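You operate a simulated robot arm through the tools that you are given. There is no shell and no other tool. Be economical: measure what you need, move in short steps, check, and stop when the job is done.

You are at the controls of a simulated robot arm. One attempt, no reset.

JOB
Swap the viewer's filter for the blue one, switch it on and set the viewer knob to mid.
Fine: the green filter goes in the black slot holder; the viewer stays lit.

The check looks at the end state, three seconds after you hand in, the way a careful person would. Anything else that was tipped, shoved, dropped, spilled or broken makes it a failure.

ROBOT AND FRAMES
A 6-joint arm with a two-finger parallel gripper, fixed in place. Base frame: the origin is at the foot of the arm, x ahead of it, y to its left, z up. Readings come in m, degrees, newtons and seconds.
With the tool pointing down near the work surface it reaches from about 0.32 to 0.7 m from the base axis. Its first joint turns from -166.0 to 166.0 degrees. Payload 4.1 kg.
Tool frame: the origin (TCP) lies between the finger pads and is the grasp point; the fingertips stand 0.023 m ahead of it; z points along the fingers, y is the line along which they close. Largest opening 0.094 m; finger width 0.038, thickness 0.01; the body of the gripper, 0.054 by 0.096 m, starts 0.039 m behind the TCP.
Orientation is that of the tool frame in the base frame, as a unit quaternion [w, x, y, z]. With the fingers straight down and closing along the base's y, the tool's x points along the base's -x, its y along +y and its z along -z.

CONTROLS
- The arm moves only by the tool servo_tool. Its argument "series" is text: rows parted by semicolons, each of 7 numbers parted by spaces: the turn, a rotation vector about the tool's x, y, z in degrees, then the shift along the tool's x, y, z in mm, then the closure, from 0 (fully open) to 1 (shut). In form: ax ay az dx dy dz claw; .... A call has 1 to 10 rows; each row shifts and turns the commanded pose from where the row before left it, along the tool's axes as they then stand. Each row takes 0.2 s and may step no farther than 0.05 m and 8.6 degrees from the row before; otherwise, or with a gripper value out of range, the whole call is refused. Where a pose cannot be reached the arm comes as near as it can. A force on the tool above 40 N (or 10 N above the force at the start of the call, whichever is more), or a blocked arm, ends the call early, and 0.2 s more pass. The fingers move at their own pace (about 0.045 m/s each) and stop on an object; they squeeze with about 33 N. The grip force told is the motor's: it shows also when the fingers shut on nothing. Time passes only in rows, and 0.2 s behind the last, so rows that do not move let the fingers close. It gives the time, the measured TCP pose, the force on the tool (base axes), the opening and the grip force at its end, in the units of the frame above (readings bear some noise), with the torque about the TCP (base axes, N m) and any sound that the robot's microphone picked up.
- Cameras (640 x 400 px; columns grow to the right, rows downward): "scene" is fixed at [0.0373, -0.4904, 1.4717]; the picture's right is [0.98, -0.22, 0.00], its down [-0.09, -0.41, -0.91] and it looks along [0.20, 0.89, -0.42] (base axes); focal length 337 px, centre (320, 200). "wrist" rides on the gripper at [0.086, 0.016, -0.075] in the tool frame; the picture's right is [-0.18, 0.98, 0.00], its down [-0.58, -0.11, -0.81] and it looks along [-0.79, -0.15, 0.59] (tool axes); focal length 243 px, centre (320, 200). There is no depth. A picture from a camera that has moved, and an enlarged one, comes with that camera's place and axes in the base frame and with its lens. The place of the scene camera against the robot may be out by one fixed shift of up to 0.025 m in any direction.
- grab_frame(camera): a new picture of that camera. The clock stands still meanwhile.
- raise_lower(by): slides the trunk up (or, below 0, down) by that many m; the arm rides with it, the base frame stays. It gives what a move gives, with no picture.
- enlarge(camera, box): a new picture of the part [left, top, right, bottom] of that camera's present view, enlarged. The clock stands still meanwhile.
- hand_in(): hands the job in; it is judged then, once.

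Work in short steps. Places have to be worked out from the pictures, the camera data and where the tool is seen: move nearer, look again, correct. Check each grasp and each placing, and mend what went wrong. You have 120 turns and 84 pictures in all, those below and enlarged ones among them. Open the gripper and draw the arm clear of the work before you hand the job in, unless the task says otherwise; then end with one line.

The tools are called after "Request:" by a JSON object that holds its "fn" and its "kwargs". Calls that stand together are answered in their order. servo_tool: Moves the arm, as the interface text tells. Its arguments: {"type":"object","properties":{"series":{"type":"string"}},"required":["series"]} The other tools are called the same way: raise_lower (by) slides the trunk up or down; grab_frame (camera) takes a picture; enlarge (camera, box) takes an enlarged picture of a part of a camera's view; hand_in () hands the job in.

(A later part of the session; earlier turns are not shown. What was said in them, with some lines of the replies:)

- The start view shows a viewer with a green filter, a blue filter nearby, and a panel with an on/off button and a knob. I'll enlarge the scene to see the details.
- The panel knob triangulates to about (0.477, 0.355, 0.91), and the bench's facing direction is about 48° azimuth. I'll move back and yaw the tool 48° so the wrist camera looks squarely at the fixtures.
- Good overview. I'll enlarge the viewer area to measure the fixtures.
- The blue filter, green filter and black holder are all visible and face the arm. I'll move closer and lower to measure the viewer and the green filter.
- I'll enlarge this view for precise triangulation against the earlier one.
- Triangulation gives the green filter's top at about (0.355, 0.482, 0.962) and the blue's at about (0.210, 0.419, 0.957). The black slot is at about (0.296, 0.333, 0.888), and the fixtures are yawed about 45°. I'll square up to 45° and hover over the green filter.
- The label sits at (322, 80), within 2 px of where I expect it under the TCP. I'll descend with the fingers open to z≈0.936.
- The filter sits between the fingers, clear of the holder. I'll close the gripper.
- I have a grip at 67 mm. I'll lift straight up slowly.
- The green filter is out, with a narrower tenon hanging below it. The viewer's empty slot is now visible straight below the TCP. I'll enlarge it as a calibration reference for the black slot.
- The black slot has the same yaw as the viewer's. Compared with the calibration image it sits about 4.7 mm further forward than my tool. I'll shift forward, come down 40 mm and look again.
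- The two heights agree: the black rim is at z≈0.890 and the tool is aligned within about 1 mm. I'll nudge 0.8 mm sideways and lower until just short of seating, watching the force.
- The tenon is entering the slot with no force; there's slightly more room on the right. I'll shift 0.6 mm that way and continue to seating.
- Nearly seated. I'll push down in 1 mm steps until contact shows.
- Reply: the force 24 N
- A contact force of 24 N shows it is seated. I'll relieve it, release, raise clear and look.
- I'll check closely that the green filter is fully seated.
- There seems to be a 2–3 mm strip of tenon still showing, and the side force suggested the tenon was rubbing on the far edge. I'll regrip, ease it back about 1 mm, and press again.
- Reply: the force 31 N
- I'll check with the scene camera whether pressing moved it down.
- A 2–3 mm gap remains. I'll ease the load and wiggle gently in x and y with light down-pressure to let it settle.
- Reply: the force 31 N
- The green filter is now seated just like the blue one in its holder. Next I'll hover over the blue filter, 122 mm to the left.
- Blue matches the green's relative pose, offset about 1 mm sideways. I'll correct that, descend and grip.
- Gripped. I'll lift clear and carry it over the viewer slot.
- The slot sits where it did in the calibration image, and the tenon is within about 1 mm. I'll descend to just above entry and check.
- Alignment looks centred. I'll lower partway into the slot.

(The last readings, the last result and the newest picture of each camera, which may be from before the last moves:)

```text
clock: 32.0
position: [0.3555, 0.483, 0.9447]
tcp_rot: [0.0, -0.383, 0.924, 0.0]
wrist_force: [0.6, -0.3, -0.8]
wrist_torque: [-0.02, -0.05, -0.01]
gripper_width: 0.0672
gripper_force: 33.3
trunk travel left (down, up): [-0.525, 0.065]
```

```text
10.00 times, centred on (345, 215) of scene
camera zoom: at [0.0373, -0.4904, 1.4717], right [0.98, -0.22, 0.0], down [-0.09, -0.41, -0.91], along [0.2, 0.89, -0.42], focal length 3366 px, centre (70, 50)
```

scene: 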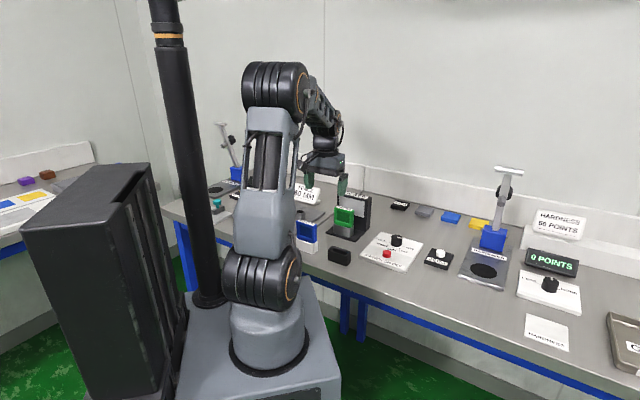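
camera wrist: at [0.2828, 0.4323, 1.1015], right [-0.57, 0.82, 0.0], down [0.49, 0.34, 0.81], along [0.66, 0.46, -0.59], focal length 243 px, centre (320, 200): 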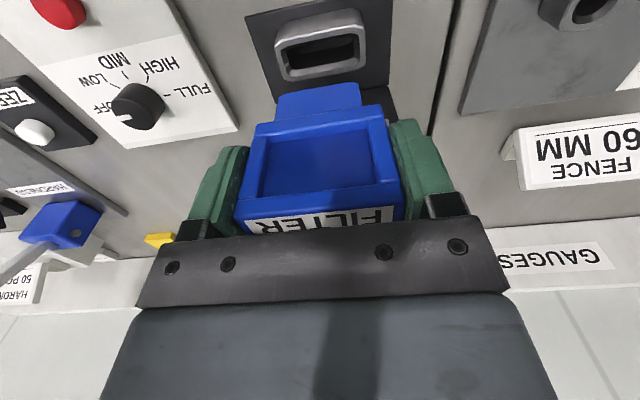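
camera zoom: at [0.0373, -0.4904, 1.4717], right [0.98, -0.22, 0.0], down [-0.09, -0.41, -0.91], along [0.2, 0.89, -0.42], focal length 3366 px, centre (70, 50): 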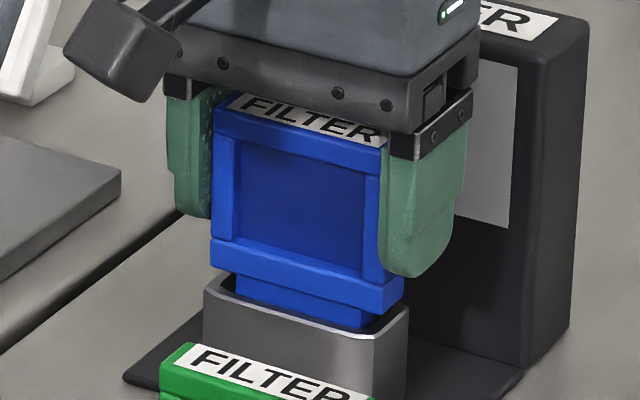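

A few millimetres remain, with no contact yet. I'll continue in small steps.

Request:
{"fn": "servo_tool", "kwargs": {"series": "0 0 0 0 0 2 1; 0 0 0 0 0 1 1; 0 0 0 0 0 1 1; 0 0 0 0 0 1 1; 0 0 0 0 0 1 1; 0 0 0 0 0 0 1"}}

Request:
{"fn": "enlarge", "kwargs": {"camera": "scene", "box": [320, 195, 370, 235]}}

```text
clock: 33.4
position: [0.3556, 0.4841, 0.9398]
tcp_rot: [0.001, -0.384, 0.923, 0.0]
wrist_force: [-0.2, -0.4, 8.3]
wrist_torque: [-0.06, 0.05, -0.02]
gripper_width: 0.0673
gripper_force: 33.0
trunk travel left (down, up): [-0.525, 0.065]
```

```text
10.00 times, centred on (345, 215) of scene
camera zoom: at [0.0373, -0.4904, 1.4717], right [0.98, -0.22, 0.0], down [-0.09, -0.41, -0.91], along [0.2, 0.89, -0.42], focal length 3366 px, centre (70, 50)
```

zoom: 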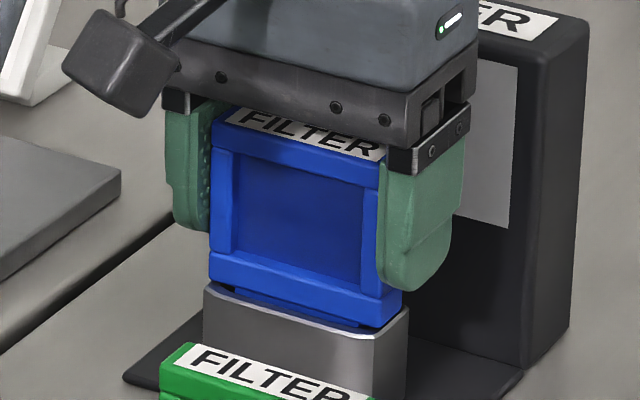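

Contact has begun at 8 N. I'll press a little more with a small wiggle, as I did for the green, then release and inspect.

Request:
{"fn": "servo_tool", "kwargs": {"series": "0 0 0 0.7 0 0 1; 0 0 0 0 0 1 1; 0 0 0 -1.4 0 0 1; 0 0 0 0.7 0 1 1; 0 0 0 0 0 0 1; 0 0 0 0 0 -2 1; 0 0 0 0 0 0 0; 0 0 0 0 0 0 0; 0 0 0 0 0 0 0; 0 0 0 0 0 0 0"}}

Request:
{"fn": "servo_tool", "kwargs": {"series": "0 0 0 0 0 -30 0; 0 0 0 0 0 -40 0; 0 0 0 0 0 -40 0; 0 0 0 0 0 0 0"}}

Request:
{"fn": "enlarge", "kwargs": {"camera": "scene", "box": [320, 195, 370, 235]}}

Request:
{"fn": "grab_frame", "kwargs": {"camera": "wrist"}}

```text
clock: 35.6
position: [0.3553, 0.482, 0.9393]
tcp_rot: [0.0, -0.383, 0.924, 0.001]
wrist_force: [1.0, 0.2, 0.1]
wrist_torque: [0.02, 0.01, 0.0]
gripper_width: 0.0939
gripper_force: 0.1
trunk travel left (down, up): [-0.525, 0.065]
```

```text
clock: 36.6
position: [0.3563, 0.4834, 1.0483]
tcp_rot: [0.0, -0.384, 0.923, 0.0]
wrist_force: [-0.3, 0.7, 0.4]
wrist_torque: [0.0, 0.02, -0.01]
gripper_width: 0.0941
gripper_force: 0.1
trunk travel left (down, up): [-0.525, 0.065]
```

```text
10.00 times, centred on (345, 215) of scene
camera zoom: at [0.0373, -0.4904, 1.4717], right [0.98, -0.22, 0.0], down [-0.09, -0.41, -0.91], along [0.2, 0.89, -0.42], focal length 3366 px, centre (70, 50)
```

zoom: 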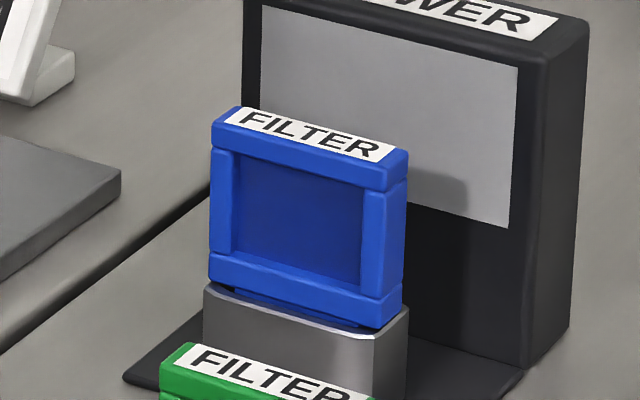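

```text
37 pictures are left
camera wrist: at [0.2822, 0.4336, 1.1248], right [-0.57, 0.82, 0.0], down [0.49, 0.34, 0.81], along [0.66, 0.46, -0.59], focal length 243 px, centre (320, 200)
```

wrist: 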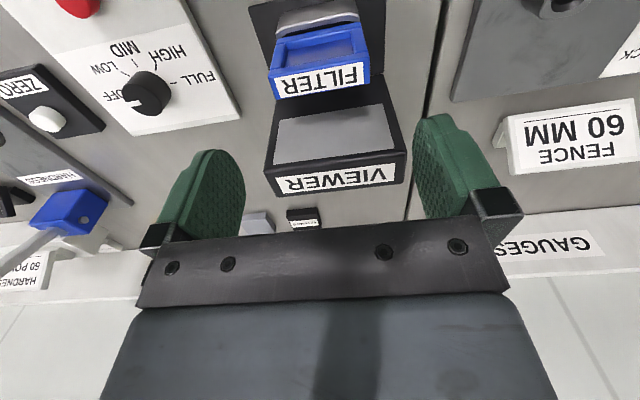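

Request:
{"fn": "enlarge", "kwargs": {"camera": "scene", "box": [328, 212, 368, 237]}}

Request:
{"fn": "enlarge", "kwargs": {"camera": "wrist", "box": [60, 0, 240, 140]}}

```text
16.00 times, centred on (348, 224) of scene
camera zoom: at [0.0373, -0.4904, 1.4717], right [0.98, -0.22, 0.0], down [-0.09, -0.41, -0.91], along [0.2, 0.89, -0.42], focal length 5386 px, centre (-128, -192)
```

zoom: 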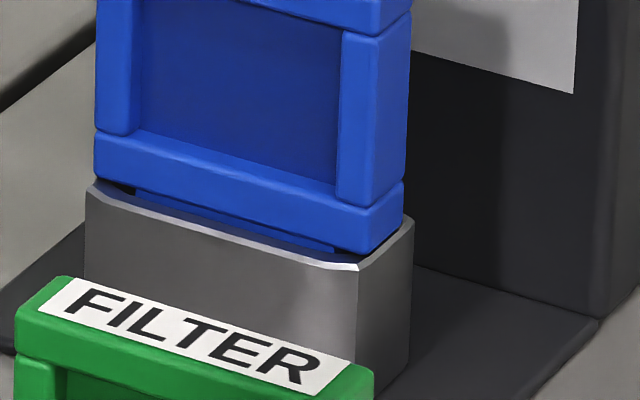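

```text
2.86 times, centred on (150, 70) of wrist
camera zoom: at [0.2822, 0.4336, 1.1248], right [-0.57, 0.82, 0.0], down [0.49, 0.34, 0.81], along [0.66, 0.46, -0.59], focal length 693 px, centre (806, 571)
```

zoom: 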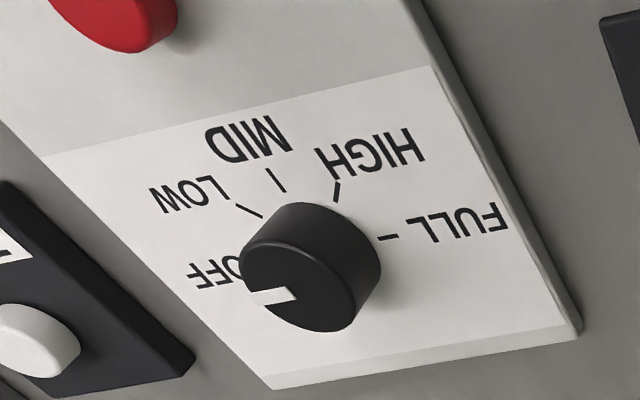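

Blue is seated in the viewer. The knob pointer is at OFF, with ticks for LOW, MID, HIGH and FULL. I'll move over the red button, estimated at (0.440, 0.307, ~0.88), and look.

Request:
{"fn": "servo_tool", "kwargs": {"series": "0 0 0 16 -46 0 0.5; 0 0 0 16 -46 0 1; 0 0 0 17 -46 0 1; 0 0 0 17 -46 0 1; 0 0 0 0 0 0 1; 0 0 0 0 0 0 1"}}

Request:
{"fn": "grab_frame", "kwargs": {"camera": "wrist"}}

Request:
{"fn": "enlarge", "kwargs": {"camera": "wrist", "box": [240, 0, 400, 110]}}

```text
clock: 38.0
position: [0.4395, 0.3079, 1.0491]
tcp_rot: [0.0, -0.383, 0.924, 0.0]
wrist_force: [-0.4, 0.1, 0.4]
wrist_torque: [0.0, 0.02, -0.02]
gripper_width: 0.0
gripper_force: 32.7
trunk travel left (down, up): [-0.525, 0.065]
```

```text
34 pictures are left
camera wrist: at [0.3653, 0.2571, 1.1243], right [-0.57, 0.82, 0.0], down [0.49, 0.34, 0.81], along [0.66, 0.46, -0.59], focal length 243 px, centre (320, 200)
```

wrist: 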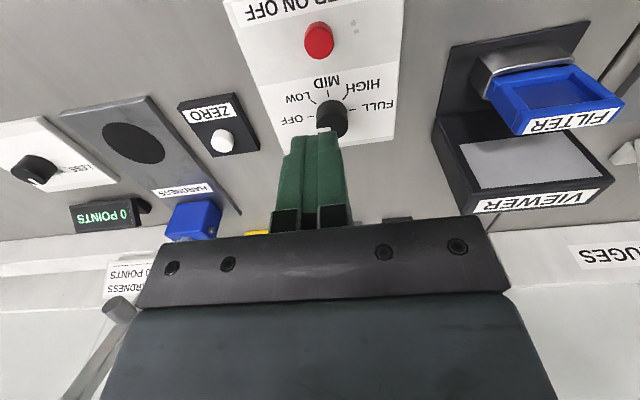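

```text
3.64 times, centred on (320, 55) of wrist
camera zoom: at [0.3653, 0.2571, 1.1243], right [-0.57, 0.82, 0.0], down [0.49, 0.34, 0.81], along [0.66, 0.46, -0.59], focal length 882 px, centre (320, 727)
```

zoom: 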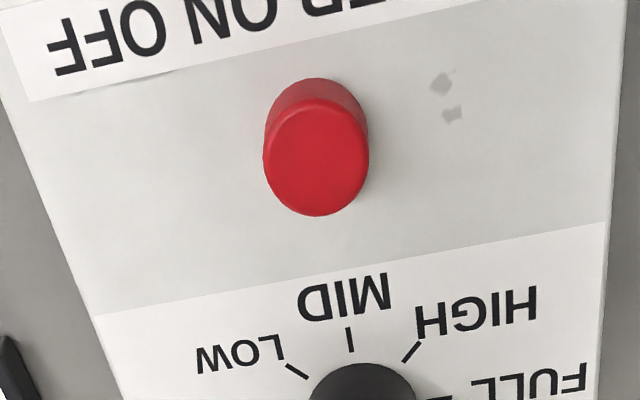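

The button top shows at (316, 157) in the zoom. I'll descend 60 mm to resolve its height and exact forward position.

Request:
{"fn": "servo_tool", "kwargs": {"series": "0 0 0 0 0 30 1; 0 0 0 0 0 30 1; 0 0 0 0 0 0 1"}}

Request:
{"fn": "enlarge", "kwargs": {"camera": "wrist", "box": [240, 0, 400, 110]}}

```text
clock: 38.8
position: [0.44, 0.3081, 0.9878]
tcp_rot: [0.001, -0.384, 0.923, 0.0]
wrist_force: [-0.3, 0.3, -0.3]
wrist_torque: [-0.03, 0.04, -0.01]
gripper_width: 0.0
gripper_force: 33.1
trunk travel left (down, up): [-0.525, 0.065]
```

```text
3.64 times, centred on (320, 55) of wrist
camera zoom: at [0.3659, 0.2574, 1.0634], right [-0.57, 0.82, 0.0], down [0.49, 0.34, 0.81], along [0.66, 0.46, -0.59], focal length 882 px, centre (320, 727)
```

zoom: 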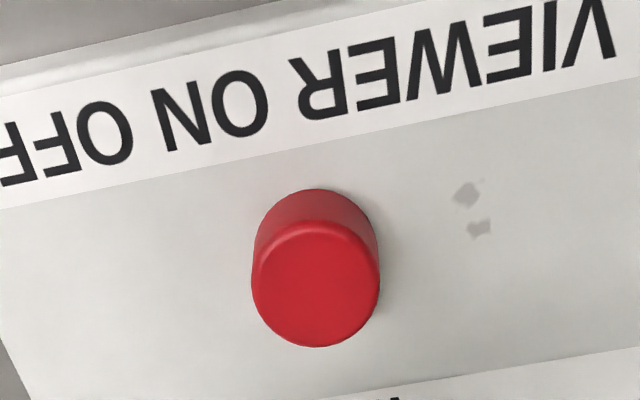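

Two heights give the button top at z≈0.882, about 6 mm forward and 2 mm right of the tool. I'll shift and descend to just above it.

Request:
{"fn": "servo_tool", "kwargs": {"series": "0 0 0 -6 -2 0 1; 0 0 0 0 0 30 1; 0 0 0 0 0 30 1; 0 0 0 0 0 12 1; 0 0 0 0 0 0 1"}}

Request:
{"fn": "enlarge", "kwargs": {"camera": "wrist", "box": [220, 40, 420, 200]}}

Request:
{"fn": "enlarge", "kwargs": {"camera": "scene", "box": [340, 200, 440, 280]}}

```text
clock: 40.0
position: [0.4456, 0.3097, 0.9166]
tcp_rot: [0.0, -0.384, 0.923, -0.001]
wrist_force: [0.1, -0.3, 0.2]
wrist_torque: [0.03, 0.03, 0.0]
gripper_width: 0.0
gripper_force: 33.4
trunk travel left (down, up): [-0.525, 0.065]
```

```text
2.50 times, centred on (320, 120) of wrist
camera zoom: at [0.3715, 0.26, 0.9918], right [-0.57, 0.82, 0.0], down [0.49, 0.34, 0.81], along [0.66, 0.46, -0.59], focal length 606 px, centre (320, 400)
```

zoom: 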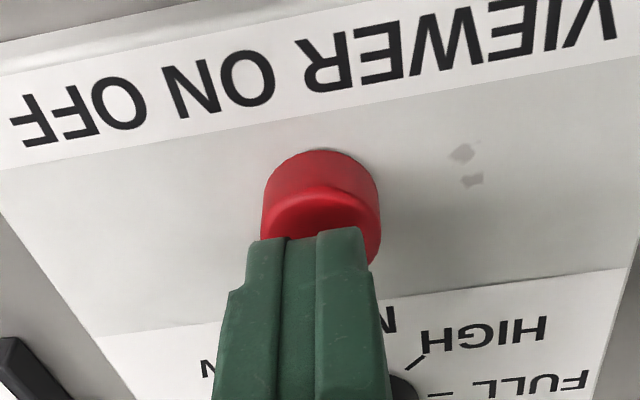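

```text
5.00 times, centred on (390, 240) of scene
camera zoom: at [0.0373, -0.4904, 1.4717], right [0.98, -0.22, 0.0], down [-0.09, -0.41, -0.91], along [0.2, 0.89, -0.42], focal length 1683 px, centre (-30, 0)
```

zoom: 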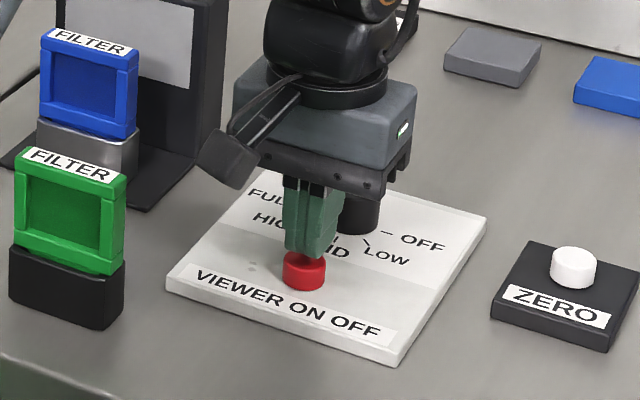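

The fingertip is just over the button, slightly far and right. I'll nudge it back 4 mm and press gently in small steps.

Request:
{"fn": "servo_tool", "kwargs": {"series": "0 0 0 4 1 0 1; 0 0 0 0 0 6 1; 0 0 0 0 0 3 1; 0 0 0 0 0 2 1; 0 0 0 0 0 2 1; 0 0 0 0 0 0 1"}}

```text
clock: 41.4
position: [0.4421, 0.3077, 0.9036]
tcp_rot: [0.001, -0.383, 0.924, 0.001]
wrist_force: [2.0, -0.2, 8.8]
wrist_torque: [0.01, -0.05, 0.0]
gripper_width: 0.0
gripper_force: 33.3
trunk travel left (down, up): [-0.525, 0.065]
heard: click
```

A click was heard. I'll retract and check the screen.

Request:
{"fn": "servo_tool", "kwargs": {"series": "0 0 0 0 0 -10 1; 0 0 0 0 0 -40 1; 0 0 0 0 0 -40 0.3; 0 0 0 0 0 -10 0.3; 0 0 0 0 0 0 0.3"}}

Request:
{"fn": "grab_frame", "kwargs": {"camera": "wrist"}}

Request:
{"fn": "enlarge", "kwargs": {"camera": "scene", "box": [310, 180, 430, 270]}}

```text
clock: 42.6
position: [0.442, 0.3066, 1.003]
tcp_rot: [0.0, -0.384, 0.923, 0.001]
wrist_force: [-0.6, 0.4, 0.6]
wrist_torque: [0.02, -0.01, -0.06]
gripper_width: 0.0658
gripper_force: 0.3
trunk travel left (down, up): [-0.525, 0.065]
```

```text
29 pictures are left
camera wrist: at [0.3677, 0.2577, 1.0784], right [-0.57, 0.82, 0.0], down [0.49, 0.34, 0.81], along [0.66, 0.46, -0.59], focal length 243 px, centre (320, 200)
```

wrist: 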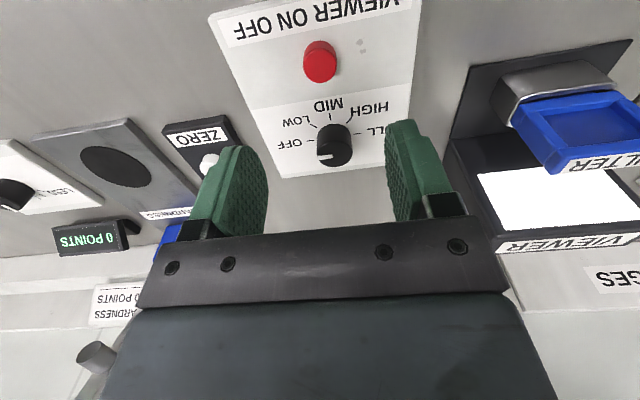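

```text
4.44 times, centred on (370, 225) of scene
camera zoom: at [0.0373, -0.4904, 1.4717], right [0.98, -0.22, 0.0], down [-0.09, -0.41, -0.91], along [0.2, 0.89, -0.42], focal length 1496 px, centre (98, 89)
```

zoom: 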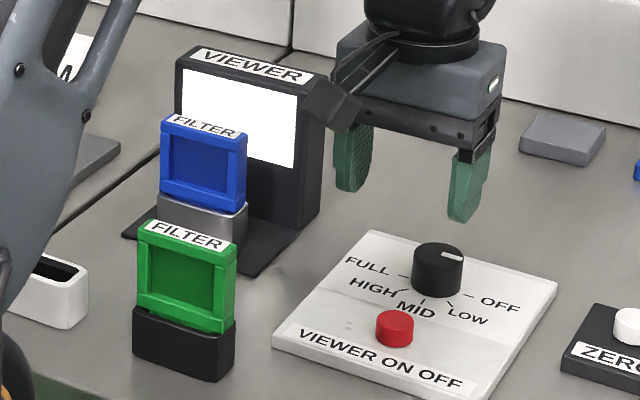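

The screen is lit. I'll enlarge the knob to measure its centre and pointer.

Request:
{"fn": "enlarge", "kwargs": {"camera": "wrist", "box": [270, 85, 400, 175]}}

```text
4.44 times, centred on (335, 130) of wrist
camera zoom: at [0.3677, 0.2577, 1.0784], right [-0.57, 0.82, 0.0], down [0.49, 0.34, 0.81], along [0.66, 0.46, -0.59], focal length 1078 px, centre (253, 511)
```

zoom: 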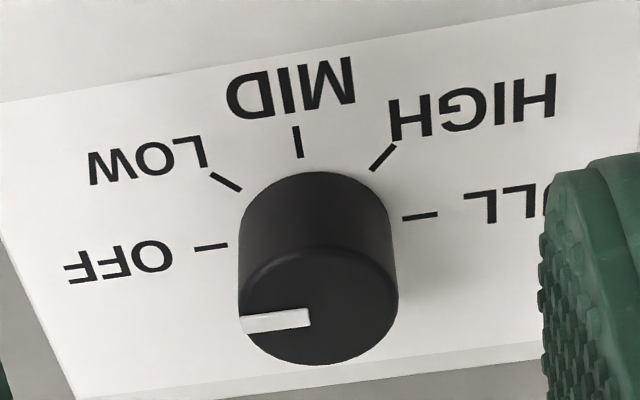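

The knob's top centre works out about 82 mm forward of the tool and laterally aligned, with its top at z≈0.897 and a diameter of about 36 mm. The pointer is at OFF, and MID is 90° clockwise from above. I'll move over it and check.

Request:
{"fn": "servo_tool", "kwargs": {"series": "0 0 0 -27 0 0 0; 0 0 0 -27 0 0 0; 0 0 0 -28 0 0 0; 0 0 0 0 0 0 0"}}

Request:
{"fn": "grab_frame", "kwargs": {"camera": "wrist"}}

Request:
{"fn": "enlarge", "kwargs": {"camera": "wrist", "box": [255, 30, 385, 120]}}

```text
clock: 43.6
position: [0.4996, 0.3658, 1.0038]
tcp_rot: [-0.001, -0.384, 0.924, 0.0]
wrist_force: [0.1, -0.1, 0.0]
wrist_torque: [0.04, -0.01, -0.03]
gripper_width: 0.0937
gripper_force: 0.0
trunk travel left (down, up): [-0.525, 0.065]
```

```text
26 pictures are left
camera wrist: at [0.4261, 0.3157, 1.0794], right [-0.57, 0.82, 0.0], down [0.49, 0.34, 0.81], along [0.66, 0.46, -0.59], focal length 243 px, centre (320, 200)
```

wrist: 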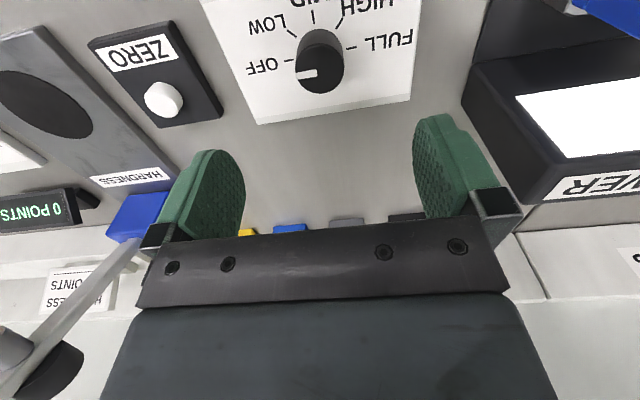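

```text
4.44 times, centred on (320, 75) of wrist
camera zoom: at [0.4261, 0.3157, 1.0794], right [-0.57, 0.82, 0.0], down [0.49, 0.34, 0.81], along [0.66, 0.46, -0.59], focal length 1078 px, centre (320, 756)
```

zoom: 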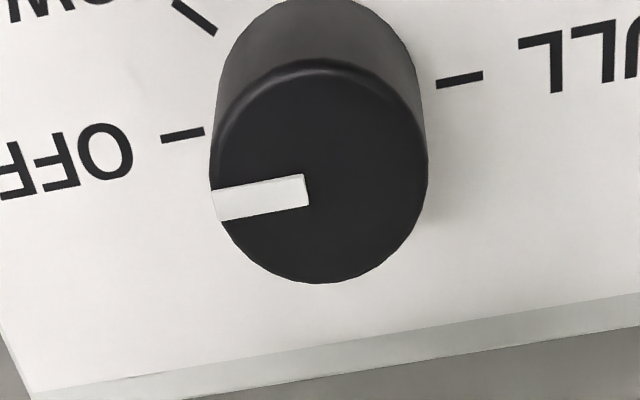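

The knob is centred within about 2 mm, with its top at z≈0.901. I'll pre-rotate the tool by -45° so the 90° turn swings the camera mount away from the viewer, then descend around the knob.

Request:
{"fn": "servo_tool", "kwargs": {"series": "0 0 0 2 0 0 0; 0 0 -7.5 0 0 0 0; 0 0 -7.5 0 0 0 0; 0 0 -7.5 0 0 0 0; 0 0 -7.5 0 0 0 0; 0 0 -7.5 0 0 0 0.2; 0 0 -7.5 0 0 0 0.2; 0 0 0 0 0 30 0.2; 0 0 0 0 0 20 0.2; 0 0 0 0 0 0 0.2"}}

Request:
{"fn": "grab_frame", "kwargs": {"camera": "wrist"}}

```text
clock: 45.8
position: [0.4978, 0.3647, 0.9524]
tcp_rot: [0.0, 0.708, -0.706, 0.0]
wrist_force: [0.2, -0.6, -0.4]
wrist_torque: [0.0, 0.03, 0.02]
gripper_width: 0.0749
gripper_force: 0.1
trunk travel left (down, up): [-0.525, 0.065]
```

```text
24 pictures are left
camera wrist: at [0.4804, 0.2783, 1.029], right [-0.98, 0.18, 0.0], down [0.11, 0.58, 0.81], along [0.15, 0.79, -0.59], focal length 243 px, centre (320, 200)
```

wrist: 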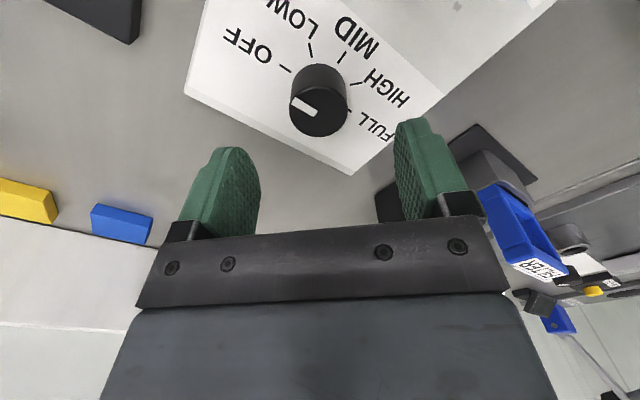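

The knob is centred at (319, 112) against an expected (320, 113). I'll descend to z≈0.904 and grip it.

Request:
{"fn": "servo_tool", "kwargs": {"series": "0 0 0 0 0 25 0.2; 0 0 0 0 0 23 0.2; 0 0 0 0 0 0 0.2; 0 0 0 0 0 0 1; 0 0 0 0 0 0 1; 0 0 0 0 0 0 1; 0 0 0 0 0 0 1"}}

Request:
{"fn": "grab_frame", "kwargs": {"camera": "wrist"}}

```text
clock: 47.4
position: [0.4989, 0.3647, 0.9054]
tcp_rot: [0.0, 0.707, -0.707, 0.0]
wrist_force: [6.7, 0.9, 0.2]
wrist_torque: [0.07, 0.16, -0.02]
gripper_width: 0.0355
gripper_force: 44.5
trunk travel left (down, up): [-0.525, 0.065]
```

```text
23 pictures are left
camera wrist: at [0.4813, 0.278, 0.9813], right [-0.98, 0.18, 0.0], down [0.11, 0.58, 0.81], along [0.15, 0.79, -0.59], focal length 243 px, centre (320, 200)
```

wrist: 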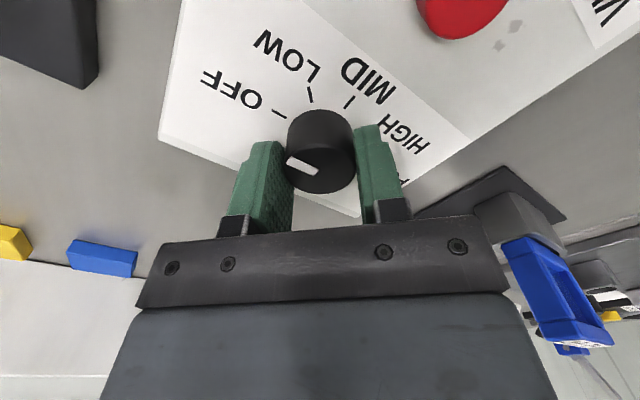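

Knob gripped at 35.5 mm. I'll relax the small side load, then turn 32° clockwise (positive about tool z) and check that it follows.

Request:
{"fn": "servo_tool", "kwargs": {"series": "0 0 0 0 -0.5 0 1; 0 0 8 0 0 0 1; 0 0 8 0 0 0 1; 0 0 8 0 0 0 1; 0 0 8 0 0 0 1; 0 0 0 0 0 0 1"}}

Request:
{"fn": "enlarge", "kwargs": {"camera": "wrist", "box": [220, 60, 460, 220]}}

```text
clock: 48.8
position: [0.4989, 0.3643, 0.9054]
tcp_rot: [0.0, -0.484, 0.875, -0.001]
wrist_force: [4.9, 4.1, 4.3]
wrist_torque: [0.15, 0.34, 0.03]
gripper_width: 0.0353
gripper_force: 45.1
trunk travel left (down, up): [-0.525, 0.065]
```

```text
2.50 times, centred on (340, 140) of wrist
camera zoom: at [0.438, 0.2997, 0.9813], right [-0.74, 0.68, 0.0], down [0.4, 0.44, 0.81], along [0.55, 0.59, -0.59], focal length 606 px, centre (270, 350)
```

zoom: 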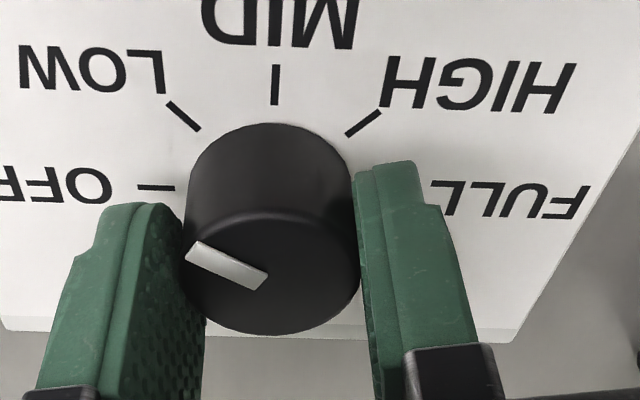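

The knob follows the turn. I'll rotate the remaining 58° towards MID.

Request:
{"fn": "servo_tool", "kwargs": {"series": "0 0 8 0 0 0 1; 0 0 8 0 0 0 1; 0 0 8 0 0 0 1; 0 0 8 0 0 0 1; 0 0 8 0 0 0 1; 0 0 8 0 0 0 1; 0 0 8 0 0 0 1; 0 0 2 0 0 0 1; 0 0 0 0 0 0 1"}}

Request:
{"fn": "grab_frame", "kwargs": {"camera": "wrist"}}

Request:
{"fn": "enlarge", "kwargs": {"camera": "wrist", "box": [220, 60, 460, 220]}}

```text
clock: 50.8
position: [0.499, 0.3646, 0.9057]
tcp_rot: [0.0, 0.0, 1.0, 0.001]
wrist_force: [6.3, 4.5, 6.3]
wrist_torque: [-0.28, -0.14, -0.02]
gripper_width: 0.0356
gripper_force: 44.9
trunk travel left (down, up): [-0.525, 0.065]
```

```text
21 pictures are left
camera wrist: at [0.4111, 0.3806, 0.9813], right [0.18, 0.98, 0.0], down [0.58, -0.11, 0.81], along [0.79, -0.15, -0.59], focal length 243 px, centre (320, 200)
```

wrist: 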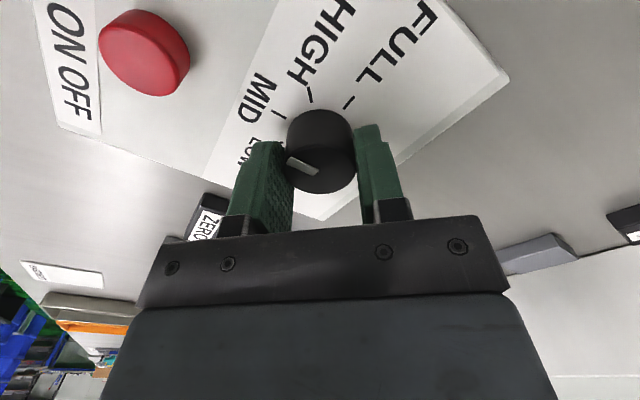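

```text
2.50 times, centred on (340, 140) of wrist
camera zoom: at [0.4111, 0.3806, 0.9813], right [0.18, 0.98, 0.0], down [0.58, -0.11, 0.81], along [0.79, -0.15, -0.59], focal length 606 px, centre (270, 350)
```

zoom: 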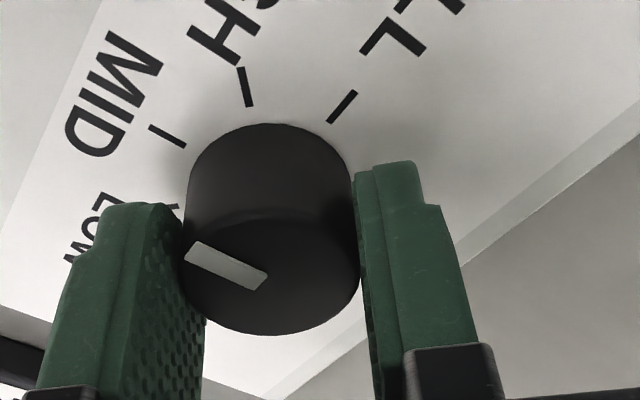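

The pointer turned with the tool by 90° and lines up with the MID tick. I'll release, rise and inspect.

Request:
{"fn": "servo_tool", "kwargs": {"series": "0 0 0 0 0 0 0.2; 0 0 0 0 0 0 0.2; 0 0 0 0 0 0 0.2; 0 0 0 0 0 -30 0.2; 0 0 0 0 0 -40 0.2; 0 0 0 0 0 -40 0.2; 0 0 -7.5 0 0 0 0; 0 0 -7.5 0 0 0 0; 0 0 -7.5 0 0 0 0; 0 0 -7.5 0 0 0 0"}}

Request:
{"fn": "servo_tool", "kwargs": {"series": "0 0 -7.5 0 0 0 0; 0 0 -7.5 0 0 0 0; 0 0 0 40 0 0 0; 0 0 0 40 0 0 0; 0 0 0 0 0 0 0"}}

Request:
{"fn": "grab_frame", "kwargs": {"camera": "wrist"}}

Request:
{"fn": "enlarge", "kwargs": {"camera": "wrist", "box": [260, 80, 400, 175]}}

```text
clock: 53.0
position: [0.4981, 0.3639, 1.0151]
tcp_rot: [0.0, -0.261, 0.965, 0.0]
wrist_force: [-0.1, -1.2, -0.6]
wrist_torque: [-0.02, -0.01, 0.0]
gripper_width: 0.0942
gripper_force: 0.1
trunk travel left (down, up): [-0.525, 0.065]
```

```text
clock: 54.2
position: [0.4425, 0.3068, 1.0146]
tcp_rot: [0.0, -0.384, 0.923, 0.0]
wrist_force: [0.0, -1.2, -0.5]
wrist_torque: [-0.02, -0.02, -0.01]
gripper_width: 0.0938
gripper_force: 0.0
trunk travel left (down, up): [-0.525, 0.065]
```

```text
19 pictures are left
camera wrist: at [0.3686, 0.2569, 1.091], right [-0.57, 0.82, 0.0], down [0.49, 0.34, 0.81], along [0.66, 0.46, -0.59], focal length 243 px, centre (320, 200)
```

wrist: 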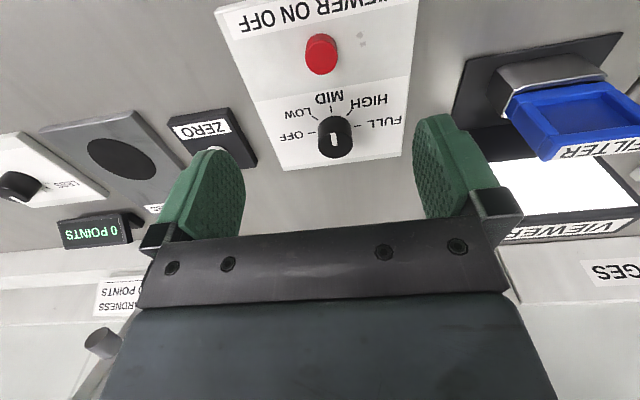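

```text
4.21 times, centred on (330, 128) of wrist
camera zoom: at [0.3686, 0.2569, 1.091], right [-0.57, 0.82, 0.0], down [0.49, 0.34, 0.81], along [0.66, 0.46, -0.59], focal length 1022 px, centre (278, 505)
```

zoom: 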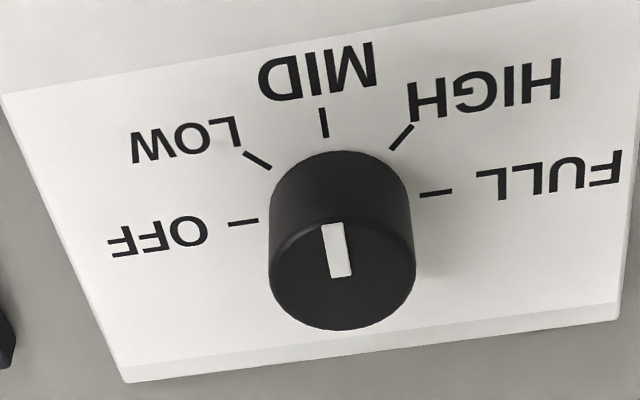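

The knob points to MID and the viewer is lit. I'll draw the arm up and back, then take a final scene check.

Request:
{"fn": "servo_tool", "kwargs": {"series": "0 0 0 0 0 -40 0; 0 0 0 0 0 -40 0; 0 0 0 0 0 -40 0; 0 0 0 0 -20 -40 0; 0 0 0 40 -20 -10 0; 0 0 0 40 -20 0 0; 0 0 0 0 0 0 0"}}

Request:
{"fn": "grab_frame", "kwargs": {"camera": "scene"}}

Request:
{"fn": "enlarge", "kwargs": {"camera": "scene", "box": [290, 185, 430, 275]}}

```text
clock: 55.8
position: [0.4276, 0.209, 1.1855]
tcp_rot: [0.001, -0.383, 0.924, 0.0]
wrist_force: [-0.2, 0.6, 0.4]
wrist_torque: [-0.03, 0.01, 0.01]
gripper_width: 0.0942
gripper_force: 0.0
trunk travel left (down, up): [-0.525, 0.065]
```

```text
17 pictures are left
```

scene: 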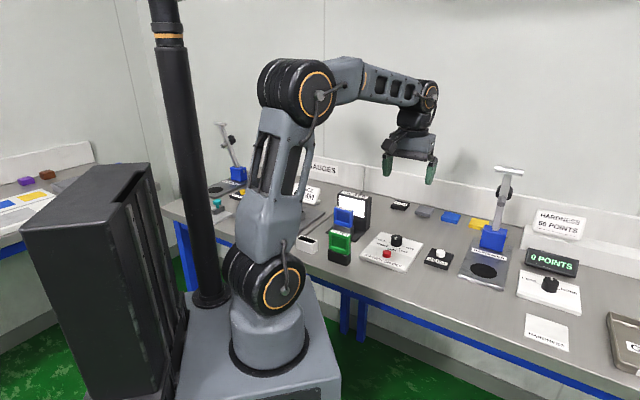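

```text
4.44 times, centred on (360, 230) of scene
camera zoom: at [0.0373, -0.4904, 1.4717], right [0.98, -0.22, 0.0], down [-0.09, -0.41, -0.91], along [0.2, 0.89, -0.42], focal length 1496 px, centre (142, 67)
```

zoom: 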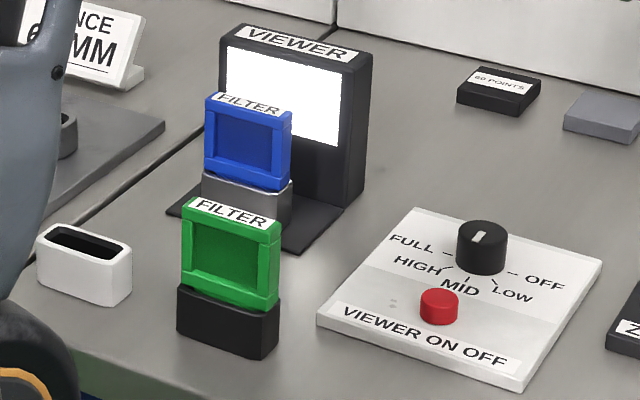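

Blue is in the lit viewer, green is in the black holder, the knob is at MID and nothing else was disturbed. Handing in.

Request:
{"fn": "hand_in", "kwargs": {}}

```text
The job is handed in.
```

The blue filter is in the viewer, which is switched on and lit. The green filter is in the black holder, the knob points to MID, and the arm is clear of the work.
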